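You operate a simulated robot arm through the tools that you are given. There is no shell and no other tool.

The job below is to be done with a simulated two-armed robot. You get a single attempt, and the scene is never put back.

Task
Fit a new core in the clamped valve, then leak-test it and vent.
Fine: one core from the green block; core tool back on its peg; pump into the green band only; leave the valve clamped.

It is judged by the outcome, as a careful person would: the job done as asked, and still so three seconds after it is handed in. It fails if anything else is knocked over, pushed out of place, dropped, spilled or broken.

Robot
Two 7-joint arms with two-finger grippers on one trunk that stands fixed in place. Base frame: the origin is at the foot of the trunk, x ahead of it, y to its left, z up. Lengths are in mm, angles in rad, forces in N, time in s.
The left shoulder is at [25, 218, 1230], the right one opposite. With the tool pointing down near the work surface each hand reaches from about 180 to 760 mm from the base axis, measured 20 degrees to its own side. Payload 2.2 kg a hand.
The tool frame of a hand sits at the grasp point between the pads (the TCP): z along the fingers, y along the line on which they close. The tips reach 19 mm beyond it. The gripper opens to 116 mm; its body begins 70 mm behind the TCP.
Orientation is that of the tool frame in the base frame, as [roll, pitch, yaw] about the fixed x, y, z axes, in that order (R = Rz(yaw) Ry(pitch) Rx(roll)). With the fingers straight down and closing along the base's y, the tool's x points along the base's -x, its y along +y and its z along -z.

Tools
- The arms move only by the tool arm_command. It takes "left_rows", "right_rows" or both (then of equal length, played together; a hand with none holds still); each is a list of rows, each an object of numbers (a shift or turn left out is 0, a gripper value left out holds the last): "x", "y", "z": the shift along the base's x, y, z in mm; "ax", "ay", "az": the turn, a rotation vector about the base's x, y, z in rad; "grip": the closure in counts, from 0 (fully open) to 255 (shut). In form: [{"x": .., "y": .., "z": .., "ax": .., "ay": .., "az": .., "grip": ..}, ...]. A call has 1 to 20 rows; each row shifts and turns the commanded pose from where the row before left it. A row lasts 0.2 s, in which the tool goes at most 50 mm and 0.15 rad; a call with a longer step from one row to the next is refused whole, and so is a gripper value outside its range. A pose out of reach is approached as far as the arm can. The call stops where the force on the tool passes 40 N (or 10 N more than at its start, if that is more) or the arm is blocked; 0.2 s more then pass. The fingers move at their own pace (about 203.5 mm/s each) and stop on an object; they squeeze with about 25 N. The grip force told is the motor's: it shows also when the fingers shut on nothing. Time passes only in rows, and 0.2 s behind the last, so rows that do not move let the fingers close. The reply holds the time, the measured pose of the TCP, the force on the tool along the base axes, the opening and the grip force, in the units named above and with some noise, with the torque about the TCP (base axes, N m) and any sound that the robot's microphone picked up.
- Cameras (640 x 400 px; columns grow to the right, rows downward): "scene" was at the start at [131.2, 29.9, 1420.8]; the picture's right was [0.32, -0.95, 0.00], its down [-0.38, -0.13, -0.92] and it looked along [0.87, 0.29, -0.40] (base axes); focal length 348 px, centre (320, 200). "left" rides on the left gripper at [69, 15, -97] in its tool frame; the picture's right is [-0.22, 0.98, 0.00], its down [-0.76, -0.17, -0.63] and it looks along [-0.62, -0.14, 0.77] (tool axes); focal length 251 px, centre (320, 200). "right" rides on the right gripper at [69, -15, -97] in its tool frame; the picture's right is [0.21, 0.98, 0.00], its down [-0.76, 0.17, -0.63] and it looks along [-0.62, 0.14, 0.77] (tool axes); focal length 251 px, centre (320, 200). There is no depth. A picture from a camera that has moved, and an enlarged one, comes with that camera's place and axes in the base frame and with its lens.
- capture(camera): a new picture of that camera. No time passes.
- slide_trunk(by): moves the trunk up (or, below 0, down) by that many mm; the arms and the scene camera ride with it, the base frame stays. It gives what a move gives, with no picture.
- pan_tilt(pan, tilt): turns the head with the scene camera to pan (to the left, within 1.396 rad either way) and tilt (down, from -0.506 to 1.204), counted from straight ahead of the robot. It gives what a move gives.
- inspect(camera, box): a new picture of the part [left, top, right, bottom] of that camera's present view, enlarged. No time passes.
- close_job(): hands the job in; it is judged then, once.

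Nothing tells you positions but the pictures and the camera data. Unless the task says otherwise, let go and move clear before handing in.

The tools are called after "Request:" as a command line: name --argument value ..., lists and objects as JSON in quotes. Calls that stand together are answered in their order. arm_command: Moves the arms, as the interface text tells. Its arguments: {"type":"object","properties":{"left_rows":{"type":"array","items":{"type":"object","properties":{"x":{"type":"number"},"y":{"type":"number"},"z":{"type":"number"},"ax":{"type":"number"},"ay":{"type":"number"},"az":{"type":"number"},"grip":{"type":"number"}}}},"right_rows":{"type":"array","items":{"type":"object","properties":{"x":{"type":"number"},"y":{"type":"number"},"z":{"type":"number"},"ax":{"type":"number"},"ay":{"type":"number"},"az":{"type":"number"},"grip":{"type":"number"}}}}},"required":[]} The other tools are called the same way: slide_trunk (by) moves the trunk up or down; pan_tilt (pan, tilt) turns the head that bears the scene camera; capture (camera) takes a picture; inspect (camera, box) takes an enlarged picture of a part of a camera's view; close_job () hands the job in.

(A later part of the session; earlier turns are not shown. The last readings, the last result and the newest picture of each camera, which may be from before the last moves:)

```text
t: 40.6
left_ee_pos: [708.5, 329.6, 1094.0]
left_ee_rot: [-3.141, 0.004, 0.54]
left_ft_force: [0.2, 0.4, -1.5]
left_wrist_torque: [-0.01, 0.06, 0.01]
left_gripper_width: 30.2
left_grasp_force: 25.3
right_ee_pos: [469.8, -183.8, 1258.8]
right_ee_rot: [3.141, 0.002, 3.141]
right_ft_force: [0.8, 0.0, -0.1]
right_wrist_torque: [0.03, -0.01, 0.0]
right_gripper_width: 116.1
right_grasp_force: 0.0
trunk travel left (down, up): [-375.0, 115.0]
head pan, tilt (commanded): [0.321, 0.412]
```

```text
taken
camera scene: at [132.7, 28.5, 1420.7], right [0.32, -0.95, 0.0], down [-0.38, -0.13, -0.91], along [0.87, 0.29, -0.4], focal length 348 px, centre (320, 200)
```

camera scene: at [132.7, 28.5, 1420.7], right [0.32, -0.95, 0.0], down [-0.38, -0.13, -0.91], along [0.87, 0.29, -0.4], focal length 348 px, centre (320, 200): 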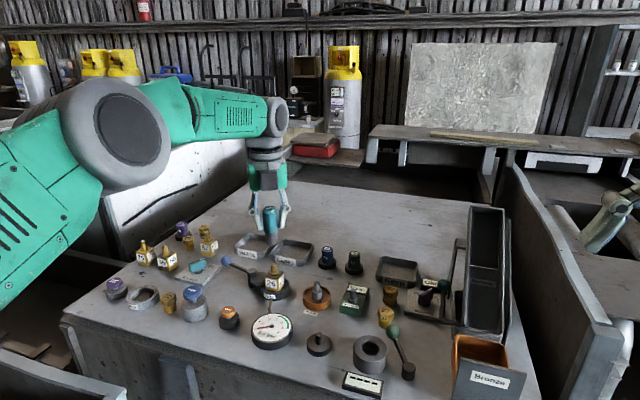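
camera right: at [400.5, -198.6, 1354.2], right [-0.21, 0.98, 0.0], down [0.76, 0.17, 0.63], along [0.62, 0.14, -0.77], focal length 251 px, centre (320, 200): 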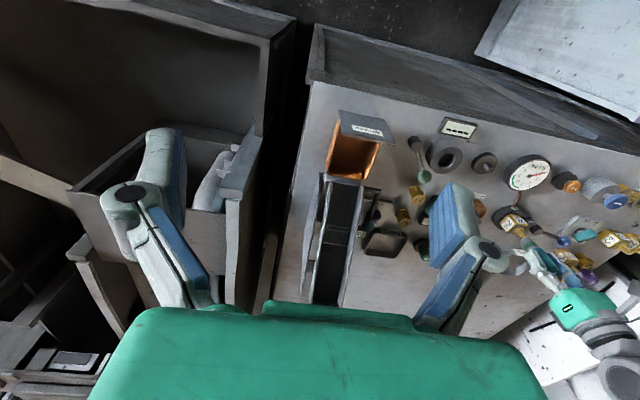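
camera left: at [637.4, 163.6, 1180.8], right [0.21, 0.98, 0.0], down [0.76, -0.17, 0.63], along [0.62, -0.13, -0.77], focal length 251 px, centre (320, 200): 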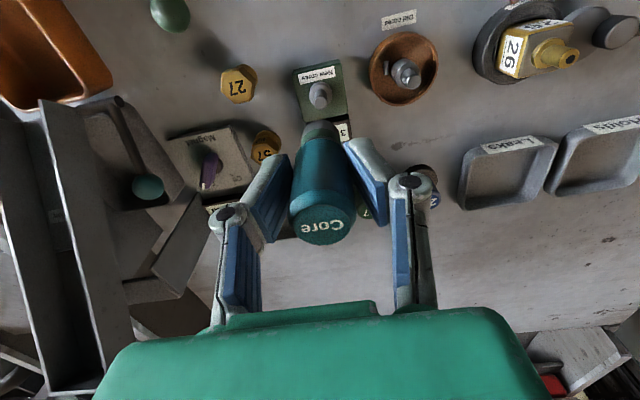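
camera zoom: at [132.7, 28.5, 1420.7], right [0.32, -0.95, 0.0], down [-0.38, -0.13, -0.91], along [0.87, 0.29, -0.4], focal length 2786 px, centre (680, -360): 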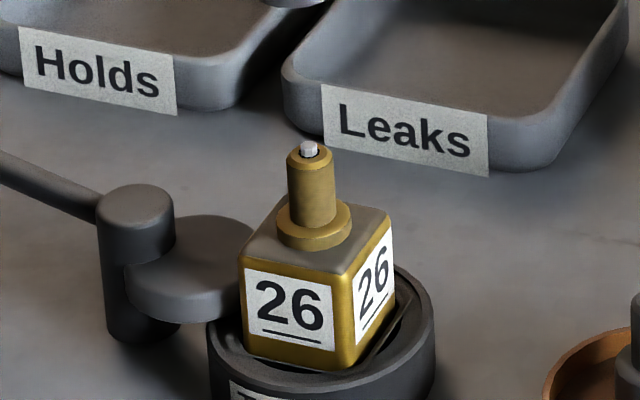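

The valve now shows a silver core pin in its stem, so the core is fitted. Next I'll take the tool back toward its peg, rotating the hand back to its original orientation in the air.

Request:
arm_command --left_rows '[{"x": -6.8, "y": -8, "az": 0.1444}, {"x": -6.8, "y": -8, "az": 0.1444}, {"x": -6.8, "y": -8, "az": 0.1444}, {"x": -6.8, "y": -8, "az": 0.1444}, {"x": -6.8, "y": -8, "az": 0.1444}, {"x": -6.8, "y": -8, "az": 0.1444}, {"x": -6.8, "y": -8, "az": 0.1444}, {"x": -6.8, "y": -8, "az": 0.1444}, {"x": -6.8, "y": -8, "az": 0.1444}, {"x": -6.8, "y": -8, "az": 0.1444}, {"x": -6.8, "y": -8, "az": 0.1444}, {"x": -6.8, "y": -8, "az": 0.1444}, {"x": -6.8, "y": -8, "az": 0.1444}, {"x": -6.8, "y": -8, "az": 0.1444}, {"x": -6.8, "y": -8, "az": 0.1444}, {"x": -6.8, "y": -8, "az": 0.1444}, {"x": -6.8, "y": -8, "az": 0.1444}, {"x": -6.8, "y": -8, "az": 0.1444}, {}, {}]'

Request:
inspect --camera "left" --box '[270, 60, 370, 160]'

Request:
inspect --camera "scene" --box '[270, 220, 370, 360]'

```text
t: 44.8
left_ee_pos: [585.0, 182.9, 1093.5]
left_ee_rot: [3.14, 0.002, 3.139]
left_ft_force: [-0.9, 0.2, -1.0]
left_wrist_torque: [0.01, 0.02, 0.0]
left_gripper_width: 29.8
left_grasp_force: 25.3
right_ee_pos: [470.0, -185.7, 1257.7]
right_ee_rot: [3.139, 0.001, -3.141]
right_ft_force: [-0.3, 1.1, -0.3]
right_wrist_torque: [-0.03, -0.01, 0.0]
right_gripper_width: 116.1
right_grasp_force: 0.0
trunk travel left (down, up): [-375.0, 115.0]
head pan, tilt (commanded): [0.321, 0.412]
```

```text
4.00 times, centred on (320, 110) of left
camera zoom: at [515.8, 196.7, 1189.5], right [0.22, 0.98, 0.0], down [0.76, -0.17, 0.63], along [0.62, -0.14, -0.77], focal length 1006 px, centre (320, 560)
```

zoom: 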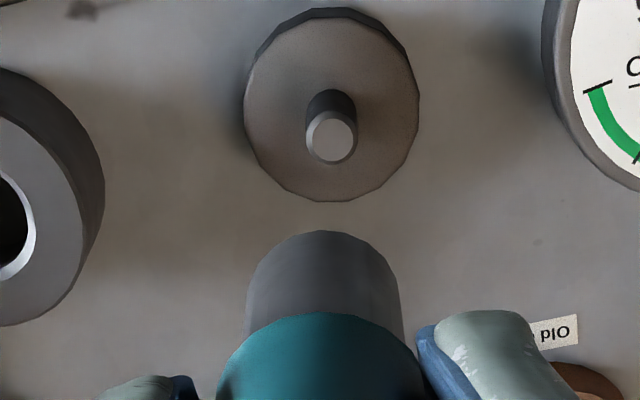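

```text
2.86 times, centred on (320, 290) of scene
camera zoom: at [132.0, 26.8, 1420.8], right [0.32, -0.95, 0.0], down [-0.38, -0.13, -0.92], along [0.87, 0.29, -0.4], focal length 995 px, centre (320, -57)
```

zoom: 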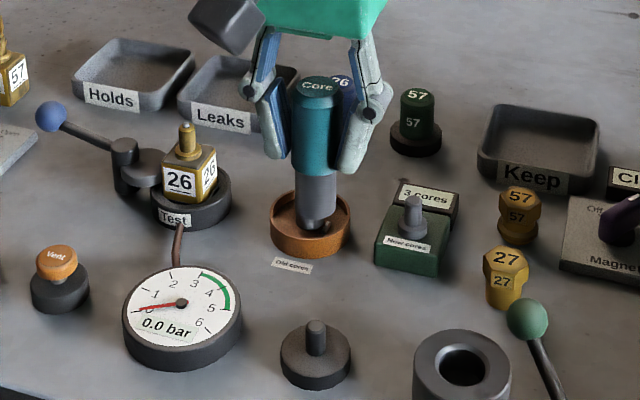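

The peg pin is about 2 mm off to the +y side of the tool. I'll correct, lower to just above the pin and recheck.

Request:
arm_command --left_rows '[{"x": 1.5, "y": 2.1}, {"z": -25}, {"z": -25}, {"z": -25}, {"z": -8}, {}, {}, {}]'

Request:
inspect --camera "left" --box '[295, 90, 350, 140]'

Request:
inspect --camera "scene" --box '[300, 300, 340, 360]'

```text
t: 46.6
left_ee_pos: [585.3, 186.4, 1008.4]
left_ee_rot: [3.138, 0.003, 3.138]
left_ft_force: [0.1, -0.1, -1.4]
left_wrist_torque: [-0.03, 0.01, -0.02]
left_gripper_width: 29.8
left_grasp_force: 25.1
right_ee_pos: [468.9, -184.8, 1258.4]
right_ee_rot: [3.14, 0.003, 3.141]
right_ft_force: [0.0, 0.8, 0.1]
right_wrist_torque: [-0.01, 0.0, 0.0]
right_gripper_width: 116.0
right_grasp_force: 0.1
trunk travel left (down, up): [-375.0, 115.0]
head pan, tilt (commanded): [0.321, 0.412]
```

```text
8.00 times, centred on (322, 115) of left
camera zoom: at [516.0, 201.4, 1104.7], right [0.22, 0.98, 0.0], down [0.76, -0.17, 0.63], along [0.62, -0.14, -0.77], focal length 2012 px, centre (300, 880)
```

zoom: 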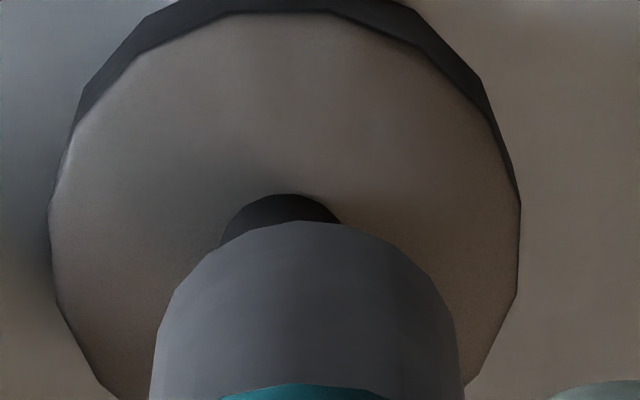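

```text
6.67 times, centred on (320, 330) of scene
camera zoom: at [132.1, 26.9, 1420.8], right [0.32, -0.95, 0.0], down [-0.38, -0.13, -0.92], along [0.87, 0.29, -0.4], focal length 2321 px, centre (320, -667)
```

zoom: 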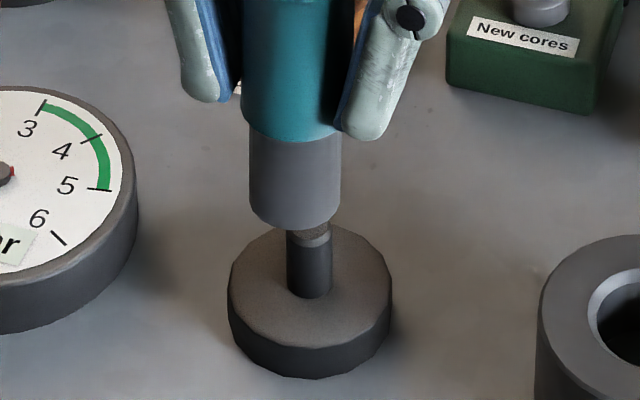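

The hand settled further in y than commanded, so the tool is now about 3 mm short in x and 2.8 mm over in y. I'll correct and recheck.

Request:
arm_command --left_rows '[{"x": 3.0, "y": -2.7}, {}, {}, {}, {}]'

Request:
inspect --camera "left" --box '[295, 90, 350, 140]'

Request:
inspect --camera "scene" --box '[300, 300, 340, 360]'

```text
t: 47.8
left_ee_pos: [587.5, 184.5, 1008.4]
left_ee_rot: [-3.141, 0.001, 3.137]
left_ft_force: [0.1, 0.3, -0.7]
left_wrist_torque: [0.0, -0.02, 0.02]
left_gripper_width: 29.8
left_grasp_force: 25.3
right_ee_pos: [469.8, -185.5, 1257.3]
right_ee_rot: [3.14, 0.002, 3.141]
right_ft_force: [0.7, 0.4, 0.4]
right_wrist_torque: [-0.02, -0.01, 0.02]
right_gripper_width: 116.1
right_grasp_force: 0.1
trunk travel left (down, up): [-375.0, 115.0]
head pan, tilt (commanded): [0.321, 0.412]
```

```text
8.00 times, centred on (322, 115) of left
camera zoom: at [519.0, 199.0, 1105.3], right [0.22, 0.98, 0.0], down [0.75, -0.17, 0.63], along [0.62, -0.14, -0.77], focal length 2012 px, centre (300, 880)
```

zoom: 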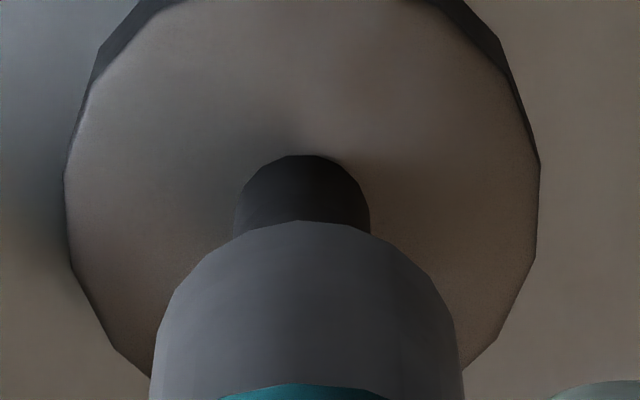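

```text
6.67 times, centred on (320, 330) of scene
camera zoom: at [132.0, 26.9, 1420.8], right [0.32, -0.95, 0.0], down [-0.38, -0.13, -0.92], along [0.87, 0.29, -0.4], focal length 2321 px, centre (320, -667)
```

zoom: 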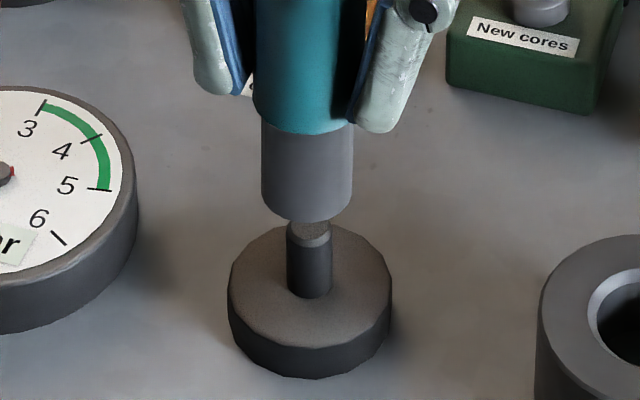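

Lateral alignment is good now. I want to check whether the tool has shifted or tilted in the grip since the screwing, so I'll compare with the earlier view.

Request:
inspect --camera "left" --box '[270, 60, 370, 260]'

Request:
inspect --camera "scene" --box '[295, 265, 345, 345]'

Request:
inspect --camera "left" --box '[280, 110, 370, 160]'

```text
2.00 times, centred on (320, 160) of left
camera zoom: at [519.0, 199.0, 1105.3], right [0.22, 0.98, 0.0], down [0.75, -0.17, 0.63], along [0.62, -0.14, -0.77], focal length 503 px, centre (320, 280)
```

zoom: 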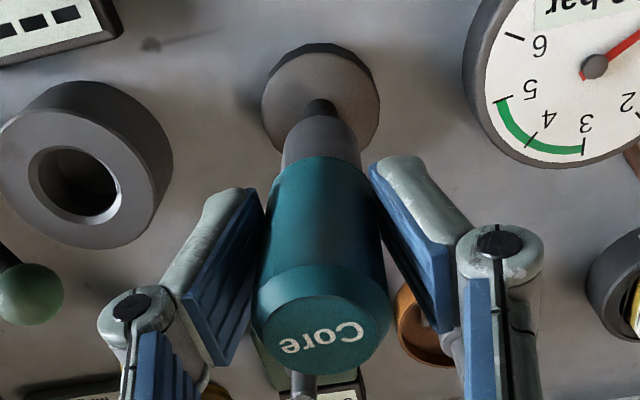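

```text
5.00 times, centred on (320, 305) of scene
camera zoom: at [132.0, 26.9, 1420.8], right [0.32, -0.95, 0.0], down [-0.38, -0.13, -0.92], along [0.87, 0.29, -0.4], focal length 1741 px, centre (320, -325)
```

zoom: 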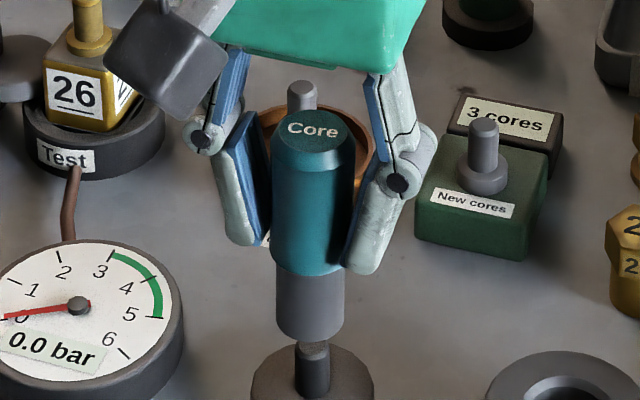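

```text
7.11 times, centred on (325, 135) of left
camera zoom: at [519.0, 199.0, 1105.3], right [0.22, 0.98, 0.0], down [0.75, -0.17, 0.63], along [0.62, -0.14, -0.77], focal length 1788 px, centre (284, 662)
```

zoom: 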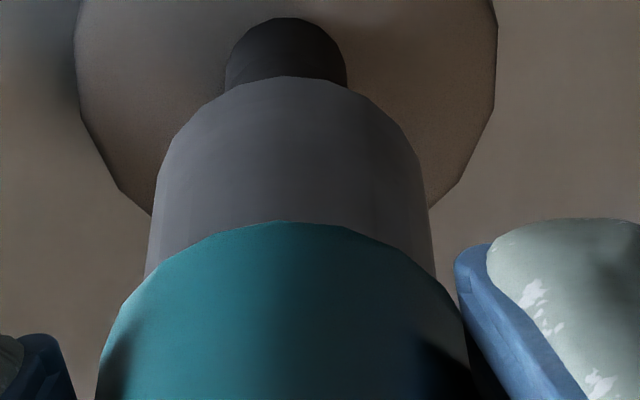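

Since the screwing the tool has tilted about 1.3° in the grip, with its bottom leaning toward -x. I'll rotate the hand slightly to bring it upright, compensate in x and recheck.

Request:
arm_command --left_rows '[{"x": -1.1, "y": -0.2, "ay": -0.024}, {}, {}, {}]'

Request:
inspect --camera "left" --box '[280, 90, 370, 150]'

Request:
inspect --camera "scene" --box '[300, 300, 340, 360]'

```text
t: 48.8
left_ee_pos: [587.6, 184.1, 1007.8]
left_ee_rot: [3.139, 0.026, 3.139]
left_ft_force: [-0.4, -0.1, -1.2]
left_wrist_torque: [0.0, 0.0, 0.01]
left_gripper_width: 30.0
left_grasp_force: 25.2
right_ee_pos: [469.3, -184.6, 1257.5]
right_ee_rot: [3.139, 0.003, -3.141]
right_ft_force: [-0.2, 0.4, -0.5]
right_wrist_torque: [-0.02, 0.0, -0.01]
right_gripper_width: 116.0
right_grasp_force: 0.2
trunk travel left (down, up): [-375.0, 115.0]
head pan, tilt (commanded): [0.321, 0.412]
```

```text
6.67 times, centred on (325, 120) of left
camera zoom: at [515.6, 198.6, 1103.3], right [0.22, 0.98, 0.01], down [0.74, -0.17, 0.65], along [0.64, -0.14, -0.76], focal length 1676 px, centre (287, 733)
```

zoom: 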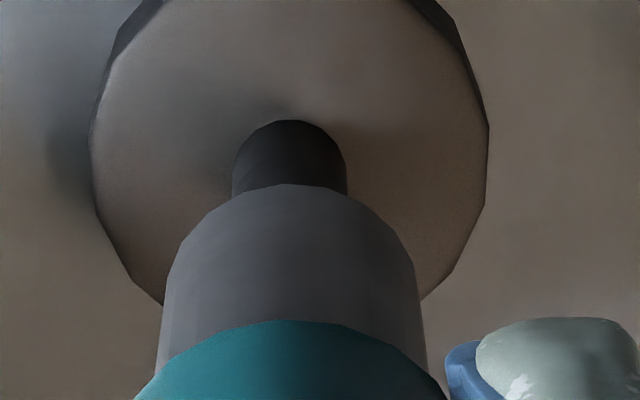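

```text
6.67 times, centred on (320, 330) of scene
camera zoom: at [131.9, 26.9, 1420.8], right [0.32, -0.95, 0.0], down [-0.38, -0.13, -0.92], along [0.87, 0.29, -0.4], focal length 2321 px, centre (320, -667)
```

zoom: 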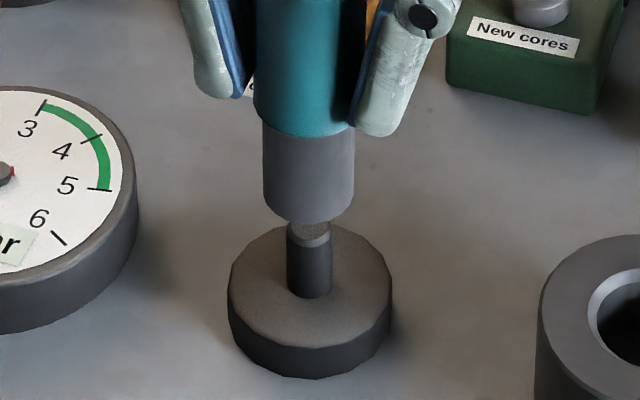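

Centred in both views. I'll lower slowly onto the peg pin.

Request:
arm_command --left_rows '[{"z": -4}, {"z": -4}, {"z": -3}, {"z": -2}, {"z": -2}, {}]'

Request:
inspect --camera "left" --box '[280, 90, 370, 150]'

Request:
inspect --camera "scene" --box '[300, 300, 340, 360]'

```text
t: 50.2
left_ee_pos: [586.0, 184.1, 993.0]
left_ee_rot: [3.139, 0.026, 3.139]
left_ft_force: [0.3, 0.3, -1.3]
left_wrist_torque: [-0.05, -0.01, 0.04]
left_gripper_width: 29.8
left_grasp_force: 24.7
right_ee_pos: [470.5, -185.9, 1257.4]
right_ee_rot: [3.139, 0.002, 3.141]
right_ft_force: [-1.3, 0.1, 0.6]
right_wrist_torque: [0.0, 0.02, -0.02]
right_gripper_width: 116.0
right_grasp_force: 0.0
trunk travel left (down, up): [-375.0, 115.0]
head pan, tilt (commanded): [0.321, 0.412]
```

```text
6.67 times, centred on (325, 120) of left
camera zoom: at [516.2, 198.8, 1087.8], right [0.22, 0.98, 0.01], down [0.74, -0.17, 0.65], along [0.64, -0.14, -0.76], focal length 1676 px, centre (287, 733)
```

zoom: 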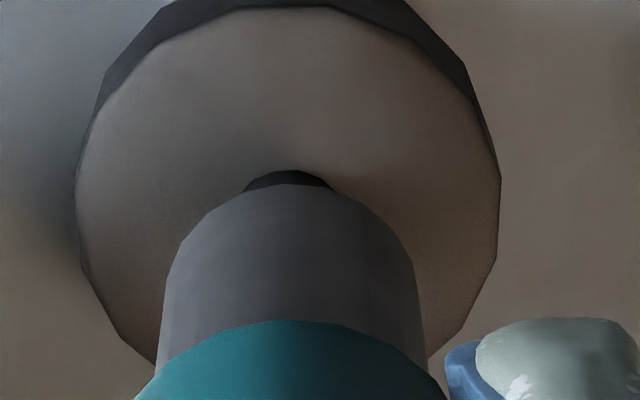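

```text
6.67 times, centred on (320, 330) of scene
camera zoom: at [132.1, 26.9, 1420.8], right [0.32, -0.95, 0.0], down [-0.38, -0.13, -0.92], along [0.87, 0.29, -0.4], focal length 2321 px, centre (320, -667)
```

zoom: 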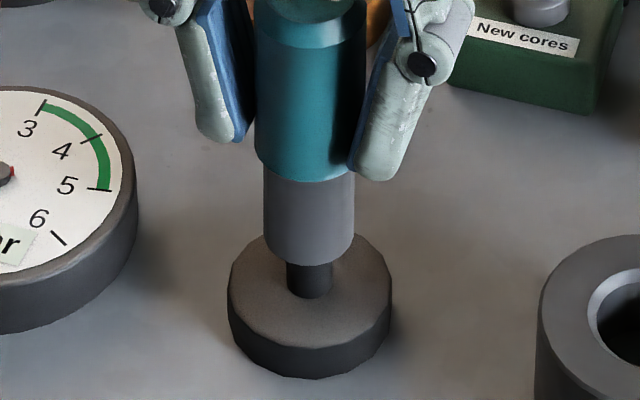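

The tool is over the pin with no contact force. I'll continue down to rest on the disc.

Request:
arm_command --left_rows '[{"z": -3}, {"z": -3}, {"z": -3}, {"z": -2}, {"z": -1}, {}]'

Request:
inspect --camera "scene" --box '[300, 300, 340, 360]'

```text
t: 51.6
left_ee_pos: [586.7, 184.4, 980.9]
left_ee_rot: [3.14, 0.026, 3.137]
left_ft_force: [-0.1, 0.0, -0.2]
left_wrist_torque: [-0.01, 0.0, 0.0]
left_gripper_width: 30.2
left_grasp_force: 25.7
right_ee_pos: [471.0, -185.0, 1258.2]
right_ee_rot: [3.141, 0.004, 3.141]
right_ft_force: [0.5, 0.1, 0.1]
right_wrist_torque: [0.01, 0.01, 0.01]
right_gripper_width: 115.9
right_grasp_force: 0.0
trunk travel left (down, up): [-375.0, 115.0]
head pan, tilt (commanded): [0.321, 0.412]
```

```text
6.67 times, centred on (320, 330) of scene
camera zoom: at [132.1, 26.9, 1420.8], right [0.32, -0.95, 0.0], down [-0.38, -0.13, -0.92], along [0.87, 0.29, -0.4], focal length 2321 px, centre (320, -667)
```

zoom: 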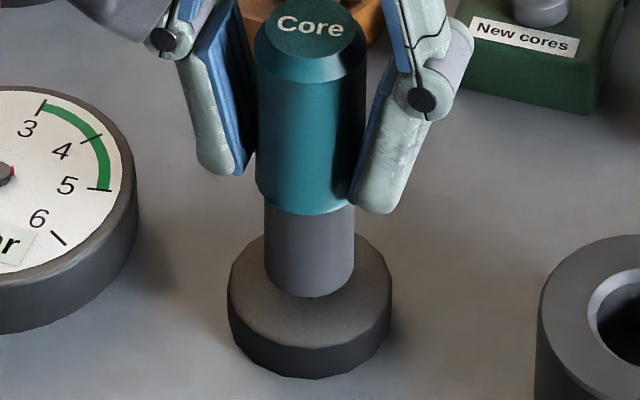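

Request:
arm_command --left_rows '[{"z": -1.5}, {"z": -1}, {"z": -1}, {}]'

Request:
inspect --camera "scene" --box '[300, 300, 340, 360]'

```text
t: 52.6
left_ee_pos: [587.6, 184.5, 979.4]
left_ee_rot: [3.139, 0.026, 3.138]
left_ft_force: [0.7, 0.1, -0.8]
left_wrist_torque: [-0.02, 0.0, 0.04]
left_gripper_width: 29.8
left_grasp_force: 24.6
right_ee_pos: [469.2, -186.2, 1258.2]
right_ee_rot: [3.139, 0.003, 3.141]
right_ft_force: [-0.2, 0.2, 0.0]
right_wrist_torque: [0.01, 0.02, -0.01]
right_gripper_width: 116.0
right_grasp_force: 0.0
trunk travel left (down, up): [-375.0, 115.0]
head pan, tilt (commanded): [0.321, 0.412]
```

```text
6.67 times, centred on (320, 330) of scene
camera zoom: at [132.1, 26.9, 1420.8], right [0.32, -0.95, 0.0], down [-0.38, -0.13, -0.92], along [0.87, 0.29, -0.4], focal length 2321 px, centre (320, -667)
```

zoom: 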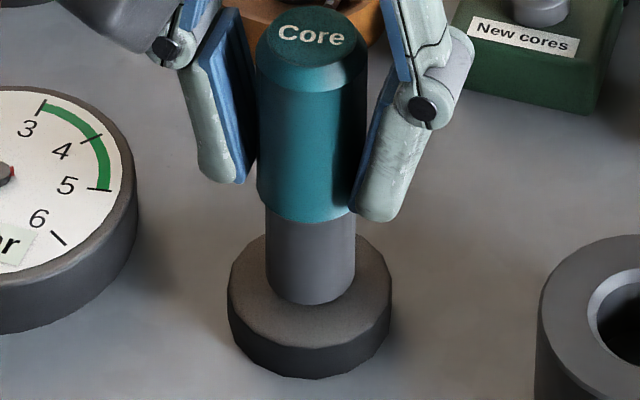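

Request:
arm_command --left_rows '[{"z": -1}, {"z": -1}, {"z": -1}, {}]'

Request:
inspect --camera "scene" --box '[300, 300, 340, 360]'

```text
t: 53.6
left_ee_pos: [587.9, 183.8, 976.6]
left_ee_rot: [3.141, 0.027, 3.138]
left_ft_force: [0.7, 1.1, -1.7]
left_wrist_torque: [0.02, 0.01, 0.0]
left_gripper_width: 29.8
left_grasp_force: 25.5
right_ee_pos: [470.1, -185.1, 1257.3]
right_ee_rot: [3.141, 0.002, -3.141]
right_ft_force: [0.7, -0.7, 0.5]
right_wrist_torque: [-0.01, -0.01, 0.0]
right_gripper_width: 116.0
right_grasp_force: 0.1
trunk travel left (down, up): [-375.0, 115.0]
head pan, tilt (commanded): [0.321, 0.412]
```

```text
6.67 times, centred on (320, 330) of scene
camera zoom: at [132.1, 26.9, 1420.8], right [0.32, -0.95, 0.0], down [-0.38, -0.13, -0.92], along [0.87, 0.29, -0.4], focal length 2321 px, centre (320, -667)
```

zoom: 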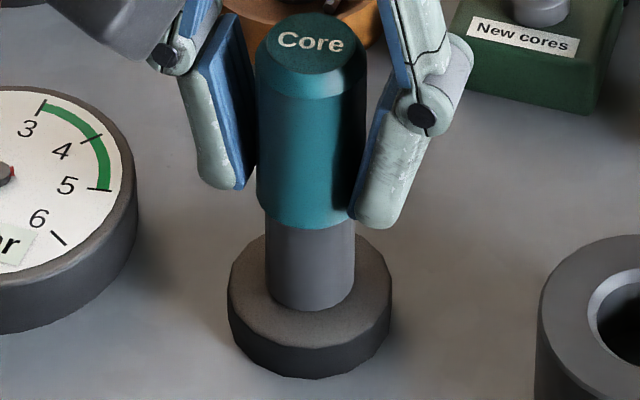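

Request:
arm_command --left_rows '[{"z": -0.8}, {"z": -0.8}, {}]'

Request:
inspect --camera "scene" --box '[300, 300, 340, 360]'

```text
t: 54.4
left_ee_pos: [588.2, 184.5, 974.7]
left_ee_rot: [3.141, 0.027, 3.139]
left_ft_force: [-0.1, 1.4, 2.0]
left_wrist_torque: [0.05, -0.06, -0.02]
left_gripper_width: 30.0
left_grasp_force: 25.3
right_ee_pos: [469.8, -185.2, 1258.5]
right_ee_rot: [3.139, 0.003, 3.141]
right_ft_force: [0.6, -0.6, 0.4]
right_wrist_torque: [-0.01, 0.02, -0.04]
right_gripper_width: 115.8
right_grasp_force: 0.0
trunk travel left (down, up): [-375.0, 115.0]
head pan, tilt (commanded): [0.321, 0.412]
```

```text
6.67 times, centred on (320, 330) of scene
camera zoom: at [131.6, 27.0, 1420.9], right [0.32, -0.95, 0.0], down [-0.38, -0.13, -0.92], along [0.87, 0.29, -0.4], focal length 2321 px, centre (320, -667)
```

zoom: 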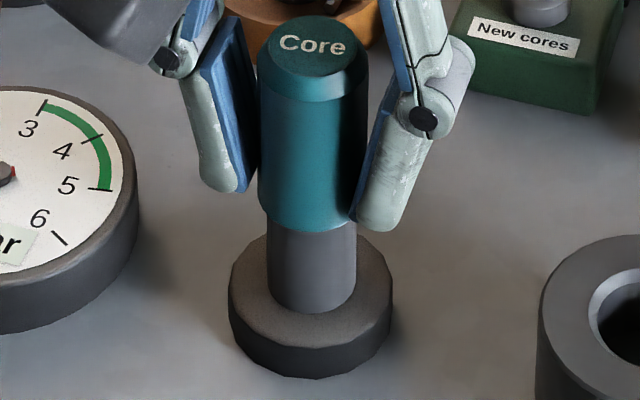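

Contact shows (about 3 N), so the tool is back on its peg. I'll open the fingers partway and check that it stands by itself before rising.

Request:
arm_command --left_rows '[{"grip": 120}, {}, {}, {}]'

Request:
inspect --camera "scene" --box '[290, 280, 350, 360]'

Request:
capture --camera "left"

```text
t: 55.4
left_ee_pos: [588.3, 185.0, 974.3]
left_ee_rot: [3.138, 0.027, 3.14]
left_ft_force: [-0.5, -0.5, 1.1]
left_wrist_torque: [0.02, 0.02, 0.01]
left_gripper_width: 61.2
left_grasp_force: 0.0
right_ee_pos: [469.0, -185.7, 1258.3]
right_ee_rot: [3.141, 0.003, -3.141]
right_ft_force: [-0.2, -0.3, 0.4]
right_wrist_torque: [0.01, -0.01, -0.04]
right_gripper_width: 116.1
right_grasp_force: 0.0
trunk travel left (down, up): [-375.0, 115.0]
head pan, tilt (commanded): [0.321, 0.412]
```

```text
5.00 times, centred on (320, 320) of scene
camera zoom: at [131.9, 26.9, 1420.8], right [0.32, -0.95, 0.0], down [-0.38, -0.13, -0.92], along [0.87, 0.29, -0.4], focal length 1741 px, centre (320, -400)
```

zoom: 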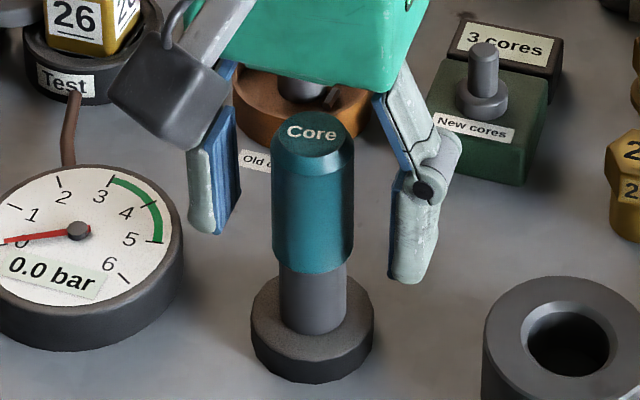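

```text
taken
camera left: at [516.7, 198.3, 1069.3], right [0.22, 0.98, 0.01], down [0.74, -0.17, 0.65], along [0.64, -0.14, -0.76], focal length 251 px, centre (320, 200)
```

left: 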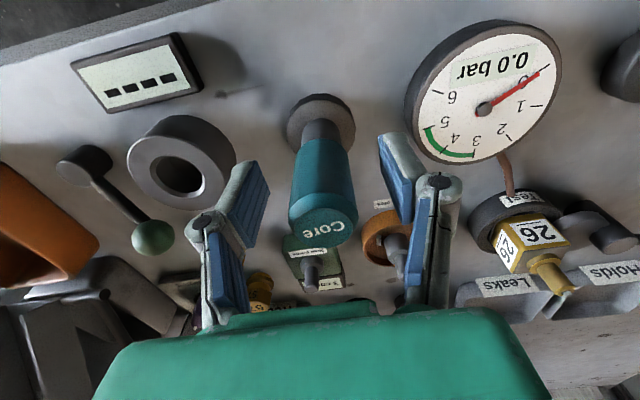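

The tool stands upright on its peg. I'll rise clear, straighten the hand and move toward the Pump and Vent area to locate the buttons.

Request:
arm_command --left_rows '[{"z": 20}, {"z": 35}, {"z": 40}, {"z": 40, "ay": 0.024}, {}, {}]'

Request:
capture --camera "scene"

Request:
capture --camera "left"

Request:
inspect --camera "scene" --box '[150, 260, 300, 360]'

```text
t: 56.8
left_ee_pos: [589.3, 186.3, 1110.4]
left_ee_rot: [3.14, 0.002, 3.138]
left_ft_force: [0.2, -0.8, 0.4]
left_wrist_torque: [-0.01, 0.0, -0.05]
left_gripper_width: 61.5
left_grasp_force: 0.0
right_ee_pos: [469.1, -185.1, 1257.9]
right_ee_rot: [3.139, 0.002, -3.141]
right_ft_force: [-0.4, 0.2, -0.4]
right_wrist_torque: [0.01, -0.03, 0.01]
right_gripper_width: 116.0
right_grasp_force: 0.0
trunk travel left (down, up): [-375.0, 115.0]
head pan, tilt (commanded): [0.321, 0.412]
```

```text
taken
camera scene: at [131.9, 26.9, 1420.8], right [0.32, -0.95, 0.0], down [-0.38, -0.13, -0.92], along [0.87, 0.29, -0.4], focal length 348 px, centre (320, 200)
```

scene: 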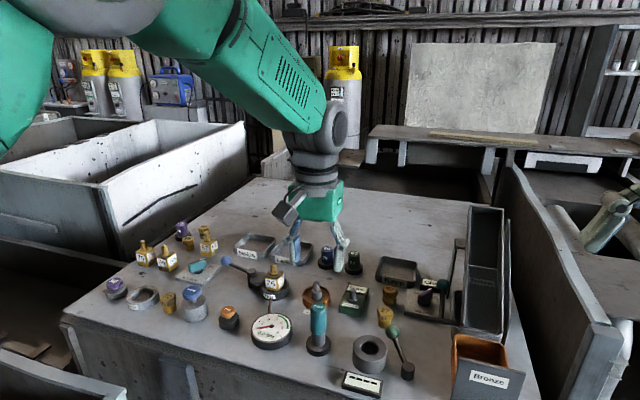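

```text
taken
camera left: at [519.7, 201.1, 1206.0], right [0.22, 0.98, 0.0], down [0.76, -0.17, 0.63], along [0.62, -0.14, -0.77], focal length 251 px, centre (320, 200)
```

left: 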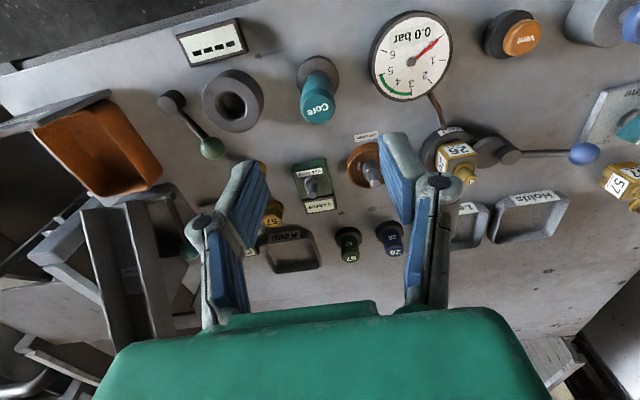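

```text
4.00 times, centred on (225, 310) of scene
camera zoom: at [131.9, 26.9, 1420.8], right [0.32, -0.95, 0.0], down [-0.38, -0.13, -0.92], along [0.87, 0.29, -0.4], focal length 1393 px, centre (700, -240)
```

zoom: 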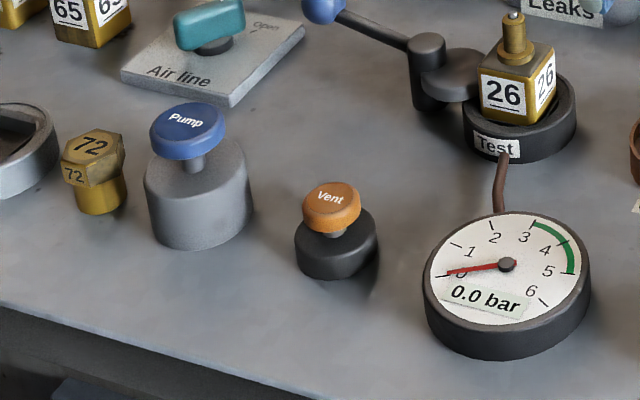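

The Pump button top is near (584, 449, z≈978) and the Vent button top near (587, 376, z≈950). I'll move above Vent with the gripper closed as a pusher to refine both positions.

Request:
arm_command --left_rows '[{"y": 38, "grip": 255}, {"y": 38}, {"y": 38}, {"y": 38}, {"y": 38}, {}, {}, {}]'

Request:
capture --camera "left"

Request:
inspect --camera "left" --box '[270, 60, 430, 180]'

Request:
inspect --camera "scene" --box '[170, 220, 310, 360]'

```text
t: 58.6
left_ee_pos: [590.5, 375.3, 1107.0]
left_ee_rot: [-3.142, 0.004, 3.138]
left_ft_force: [0.6, 0.5, 0.8]
left_wrist_torque: [-0.04, 0.03, 0.0]
left_gripper_width: 0.0
left_grasp_force: 25.0
right_ee_pos: [469.4, -185.5, 1257.9]
right_ee_rot: [3.141, 0.001, -3.141]
right_ft_force: [-0.1, -0.2, -0.1]
right_wrist_torque: [0.0, -0.01, -0.02]
right_gripper_width: 115.8
right_grasp_force: 0.0
trunk travel left (down, up): [-375.0, 115.0]
head pan, tilt (commanded): [0.321, 0.412]
```

```text
taken
camera left: at [521.2, 389.3, 1204.0], right [0.22, 0.98, 0.0], down [0.75, -0.17, 0.63], along [0.62, -0.14, -0.77], focal length 251 px, centre (320, 200)
```

left: 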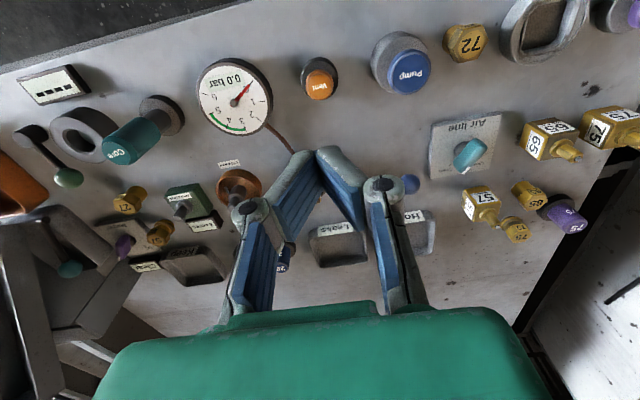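

```text
3.33 times, centred on (350, 120) of left
camera zoom: at [521.2, 389.3, 1204.0], right [0.22, 0.98, 0.0], down [0.75, -0.17, 0.63], along [0.62, -0.14, -0.77], focal length 838 px, centre (220, 467)
```

zoom: 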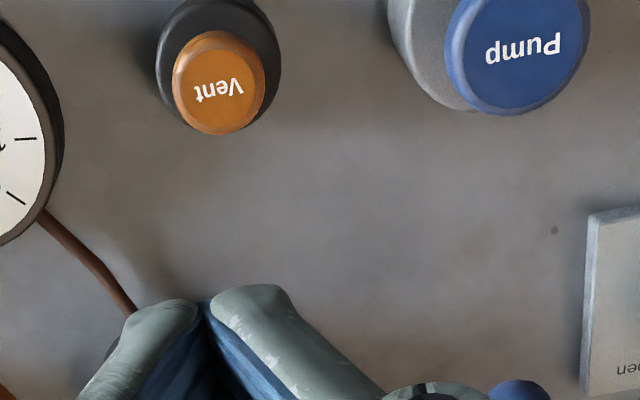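

```text
2.86 times, centred on (240, 290) of scene
camera zoom: at [131.8, 27.7, 1420.8], right [0.32, -0.95, 0.0], down [-0.38, -0.13, -0.92], along [0.87, 0.29, -0.4], focal length 995 px, centre (549, -57)
```

zoom: 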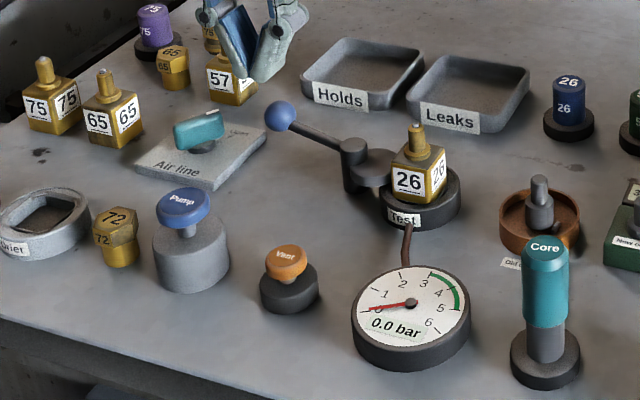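

Pump is near (588, 453) with its top around z≈974, and its cap is about 40 mm across. I'll go above it, descend to just over the cap and check.

Request:
arm_command --left_rows '[{"x": -1, "y": 39}, {"x": -1, "y": 38}, {"z": -30}, {"z": -30}, {"z": -25}, {}, {}, {}]'

Request:
capture --camera "left"

Request:
inspect --camera "scene" --box '[150, 240, 310, 360]'

```text
t: 60.4
left_ee_pos: [586.2, 454.4, 1022.3]
left_ee_rot: [3.142, -0.001, 3.137]
left_ft_force: [-0.1, -0.1, 0.1]
left_wrist_torque: [0.02, -0.01, 0.0]
left_gripper_width: 0.4
left_grasp_force: 24.8
right_ee_pos: [469.9, -185.4, 1259.0]
right_ee_rot: [3.139, 0.002, 3.141]
right_ft_force: [0.4, -0.1, 0.3]
right_wrist_torque: [0.02, 0.02, 0.0]
right_gripper_width: 116.0
right_grasp_force: 0.1
trunk travel left (down, up): [-375.0, 115.0]
head pan, tilt (commanded): [0.321, 0.412]
```

```text
taken
camera left: at [518.2, 467.5, 1119.9], right [0.22, 0.98, 0.0], down [0.76, -0.17, 0.63], along [0.62, -0.14, -0.77], focal length 251 px, centre (320, 200)
```

left: 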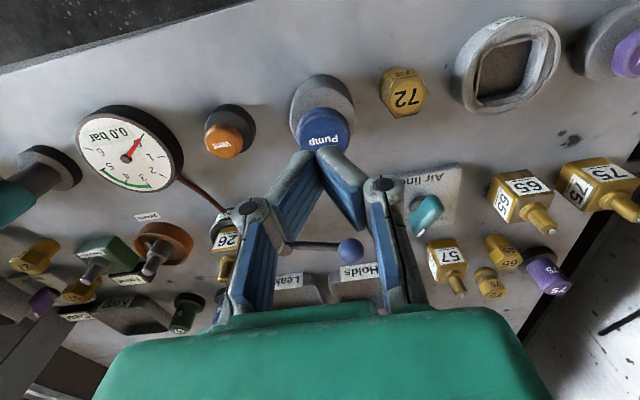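

```text
3.33 times, centred on (230, 300) of scene
camera zoom: at [132.1, 29.4, 1420.8], right [0.32, -0.95, 0.0], down [-0.38, -0.13, -0.91], along [0.87, 0.29, -0.4], focal length 1161 px, centre (620, -133)
```

zoom: 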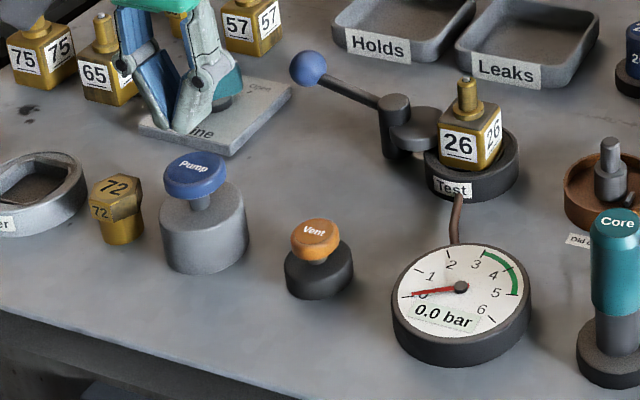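

Request:
inspect --camera "left" --box '[280, 60, 370, 170]'

Request:
inspect --camera "scene" --box '[185, 255, 235, 325]'

```text
3.64 times, centred on (325, 115) of left
camera zoom: at [518.2, 467.5, 1119.9], right [0.22, 0.98, 0.0], down [0.76, -0.17, 0.63], along [0.62, -0.14, -0.77], focal length 914 px, centre (302, 509)
```

zoom: 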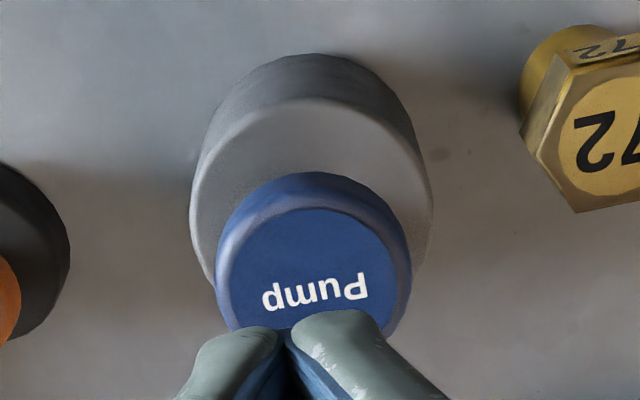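

```text
5.71 times, centred on (210, 290) of scene
camera zoom: at [132.1, 29.4, 1420.8], right [0.32, -0.95, 0.0], down [-0.38, -0.13, -0.91], along [0.87, 0.29, -0.4], focal length 1990 px, centre (949, -314)
```

zoom: 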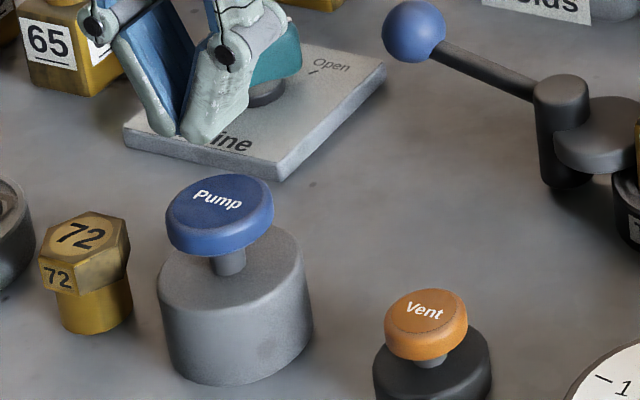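

The cap is centred under the closed fingertips, within about 2 mm. I'll descend to just above it, then press in small steps and watch the gauge.

Request:
arm_command --left_rows '[{"x": 1, "y": 1.5, "z": -10}, {"z": -8}, {"z": -4}, {}, {}]'

Request:
inspect --camera "left" --box '[280, 80, 370, 180]'

Request:
inspect --camera "scene" --box '[185, 245, 305, 345]'

```text
t: 61.6
left_ee_pos: [586.7, 455.0, 1002.6]
left_ee_rot: [-3.142, 0.001, 3.138]
left_ft_force: [-0.2, -0.2, -0.9]
left_wrist_torque: [-0.01, 0.01, 0.0]
left_gripper_width: 0.3
left_grasp_force: 24.8
right_ee_pos: [469.8, -183.4, 1258.3]
right_ee_rot: [3.141, 0.0, -3.14]
right_ft_force: [-0.2, -0.1, -1.1]
right_wrist_torque: [-0.01, 0.04, 0.03]
right_gripper_width: 116.0
right_grasp_force: 0.1
trunk travel left (down, up): [-375.0, 115.0]
head pan, tilt (commanded): [0.321, 0.412]
```

```text
4.00 times, centred on (325, 130) of left
camera zoom: at [517.7, 469.5, 1098.0], right [0.22, 0.98, 0.0], down [0.75, -0.17, 0.63], along [0.62, -0.14, -0.77], focal length 1006 px, centre (300, 480)
```

zoom: 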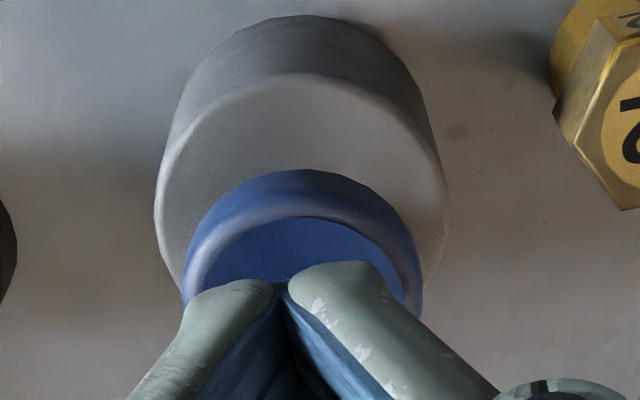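

```text
4.00 times, centred on (245, 295) of scene
camera zoom: at [131.9, 29.4, 1420.8], right [0.32, -0.95, 0.0], down [-0.38, -0.13, -0.91], along [0.87, 0.29, -0.4], focal length 1393 px, centre (620, -180)
```

zoom: 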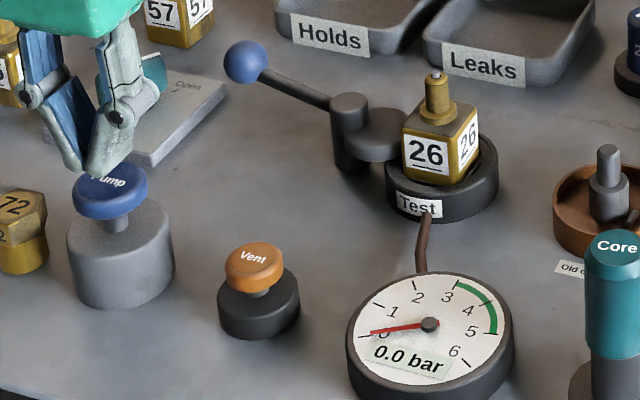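

Centred. I'll start pressing in 2 mm steps.

Request:
arm_command --left_rows '[{"z": -3}, {"z": -2}, {"z": -2}]'

Request:
inspect --camera "scene" --box '[185, 245, 305, 345]'

```text
t: 62.4
left_ee_pos: [587.6, 455.2, 993.4]
left_ee_rot: [-3.141, 0.001, 3.138]
left_ft_force: [0.1, -0.1, 0.0]
left_wrist_torque: [0.0, 0.01, -0.03]
left_gripper_width: 0.2
left_grasp_force: 25.2
right_ee_pos: [468.4, -183.5, 1257.7]
right_ee_rot: [3.141, 0.001, -3.14]
right_ft_force: [-0.6, 0.1, -0.2]
right_wrist_torque: [0.01, 0.02, 0.0]
right_gripper_width: 116.1
right_grasp_force: 0.0
trunk travel left (down, up): [-375.0, 115.0]
head pan, tilt (commanded): [0.321, 0.412]
```

```text
4.00 times, centred on (245, 295) of scene
camera zoom: at [131.9, 29.3, 1420.8], right [0.32, -0.95, 0.0], down [-0.38, -0.13, -0.91], along [0.87, 0.29, -0.4], focal length 1393 px, centre (620, -180)
```

zoom: 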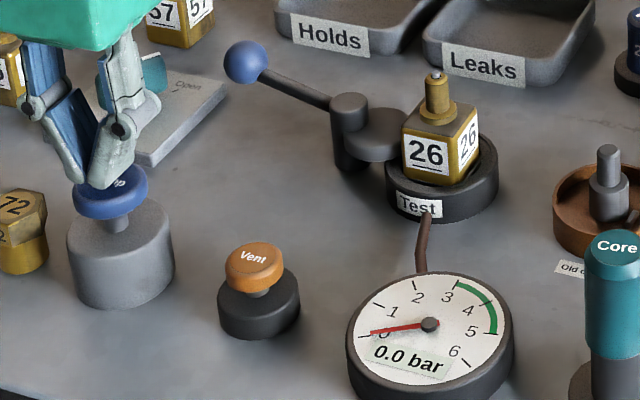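

Request:
arm_command --left_rows '[{"z": -2}, {"z": -2}]'

Request:
inspect --camera "scene" --box '[185, 245, 305, 345]'

```text
t: 63.0
left_ee_pos: [587.2, 454.6, 991.7]
left_ee_rot: [-3.141, 0.002, 3.138]
left_ft_force: [0.2, 0.0, -0.4]
left_wrist_torque: [0.01, -0.03, 0.02]
left_gripper_width: 0.0
left_grasp_force: 25.1
right_ee_pos: [468.6, -183.7, 1258.2]
right_ee_rot: [-3.141, 0.002, -3.141]
right_ft_force: [-0.1, 0.6, -0.1]
right_wrist_torque: [-0.03, -0.02, 0.0]
right_gripper_width: 115.9
right_grasp_force: 0.1
trunk travel left (down, up): [-375.0, 115.0]
head pan, tilt (commanded): [0.321, 0.412]
```

```text
4.00 times, centred on (245, 295) of scene
camera zoom: at [131.9, 29.3, 1420.8], right [0.32, -0.95, 0.0], down [-0.38, -0.13, -0.91], along [0.87, 0.29, -0.4], focal length 1393 px, centre (620, -180)
```

zoom: 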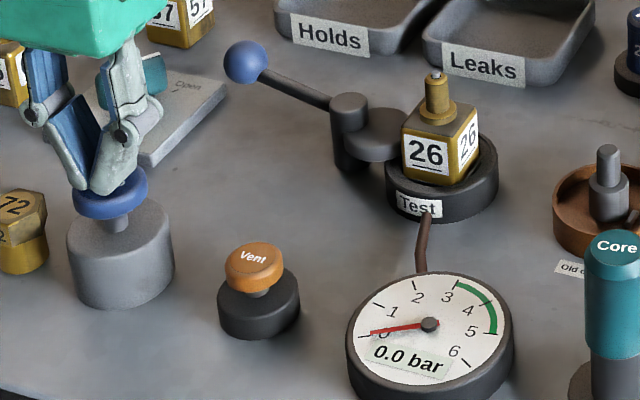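

Request:
arm_command --left_rows '[{"z": -2}, {"z": -1.5}]'

Request:
inspect --camera "scene" --box '[185, 245, 305, 345]'

```text
t: 63.6
left_ee_pos: [586.9, 455.0, 987.6]
left_ee_rot: [3.141, 0.003, 3.139]
left_ft_force: [-0.9, 0.9, 1.1]
left_wrist_torque: [0.01, 0.03, 0.0]
left_gripper_width: 5.9
left_grasp_force: 28.1
right_ee_pos: [469.9, -183.8, 1257.6]
right_ee_rot: [-3.141, 0.003, 3.141]
right_ft_force: [0.0, 0.3, 0.0]
right_wrist_torque: [0.02, 0.01, -0.01]
right_gripper_width: 116.2
right_grasp_force: 0.0
trunk travel left (down, up): [-375.0, 115.0]
head pan, tilt (commanded): [0.321, 0.412]
```

```text
4.00 times, centred on (245, 295) of scene
camera zoom: at [131.9, 29.2, 1420.8], right [0.32, -0.95, 0.0], down [-0.38, -0.13, -0.91], along [0.87, 0.29, -0.4], focal length 1393 px, centre (620, -180)
```

zoom: 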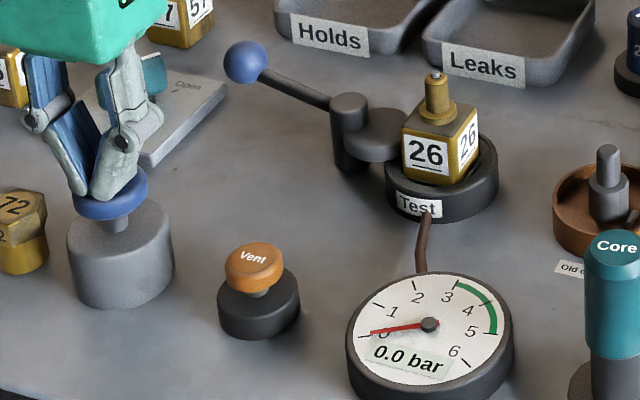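

The fingertips have reached the cap, but no stroke yet. I'll press a little further.

Request:
arm_command --left_rows '[{"z": -2}, {"z": -2}]'

Request:
inspect --camera "scene" --box '[185, 245, 305, 345]'

```text
t: 64.2
left_ee_pos: [586.1, 454.9, 983.5]
left_ee_rot: [-3.14, 0.002, 3.138]
left_ft_force: [-0.5, 0.0, 1.8]
left_wrist_torque: [0.04, 0.09, 0.0]
left_gripper_width: 5.9
left_grasp_force: 28.1
right_ee_pos: [470.0, -183.2, 1258.6]
right_ee_rot: [-3.141, 0.002, -3.14]
right_ft_force: [-0.3, 0.5, 0.5]
right_wrist_torque: [-0.03, -0.03, -0.01]
right_gripper_width: 115.7
right_grasp_force: 0.0
trunk travel left (down, up): [-375.0, 115.0]
head pan, tilt (commanded): [0.321, 0.412]
```

```text
4.00 times, centred on (245, 295) of scene
camera zoom: at [131.3, 29.0, 1420.9], right [0.32, -0.95, 0.0], down [-0.38, -0.13, -0.92], along [0.87, 0.29, -0.4], focal length 1393 px, centre (620, -180)
```

zoom: 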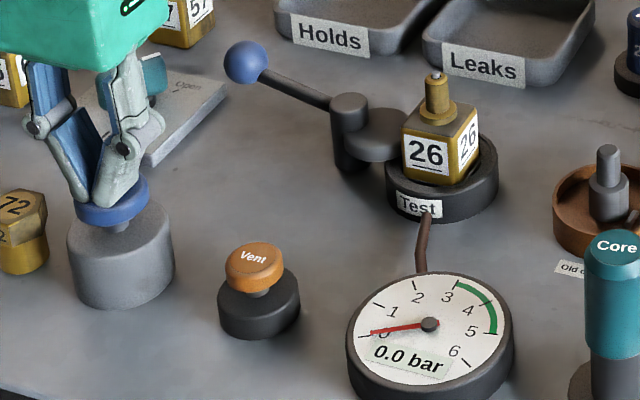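

The cap moves down under light force. I'll continue the stroke and watch the gauge.

Request:
arm_command --left_rows '[{"z": -2}, {"z": -2}]'

Request:
inspect --camera "scene" --box '[185, 245, 305, 345]'

```text
t: 64.8
left_ee_pos: [588.3, 455.0, 978.7]
left_ee_rot: [-3.141, 0.001, 3.137]
left_ft_force: [3.7, -0.5, 3.8]
left_wrist_torque: [0.02, -0.01, 0.02]
left_gripper_width: 5.9
left_grasp_force: 28.6
right_ee_pos: [470.0, -184.2, 1258.9]
right_ee_rot: [-3.141, 0.003, -3.141]
right_ft_force: [0.8, 1.3, -0.7]
right_wrist_torque: [-0.01, 0.01, -0.01]
right_gripper_width: 116.0
right_grasp_force: 0.0
trunk travel left (down, up): [-375.0, 115.0]
head pan, tilt (commanded): [0.321, 0.412]
```

```text
4.00 times, centred on (245, 295) of scene
camera zoom: at [132.2, 28.5, 1420.8], right [0.32, -0.95, 0.0], down [-0.38, -0.13, -0.91], along [0.87, 0.29, -0.4], focal length 1393 px, centre (620, -180)
```

zoom: 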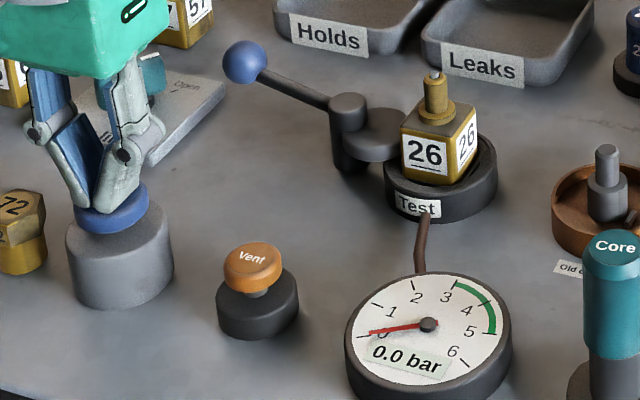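

Request:
arm_command --left_rows '[{"z": -2}, {"z": -1}]'

Request:
inspect --camera "scene" --box '[185, 245, 305, 345]'

```text
t: 65.4
left_ee_pos: [587.5, 456.1, 976.1]
left_ee_rot: [3.14, 0.003, 3.138]
left_ft_force: [3.3, 1.9, 5.1]
left_wrist_torque: [-0.01, 0.0, 0.0]
left_gripper_width: 6.0
left_grasp_force: 28.3
right_ee_pos: [468.9, -185.1, 1258.3]
right_ee_rot: [3.14, 0.001, -3.141]
right_ft_force: [-0.7, -0.6, -0.7]
right_wrist_torque: [0.0, 0.0, -0.01]
right_gripper_width: 115.8
right_grasp_force: 0.1
trunk travel left (down, up): [-375.0, 115.0]
head pan, tilt (commanded): [0.321, 0.412]
heard: click
```

```text
4.00 times, centred on (245, 295) of scene
camera zoom: at [131.5, 28.6, 1420.9], right [0.32, -0.95, 0.0], down [-0.38, -0.13, -0.92], along [0.87, 0.29, -0.4], focal length 1393 px, centre (620, -180)
```

zoom: 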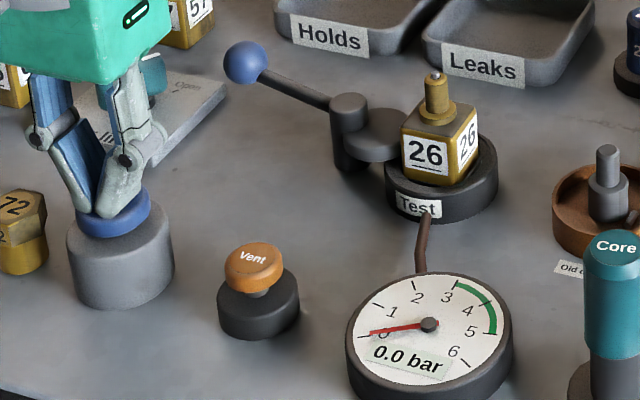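

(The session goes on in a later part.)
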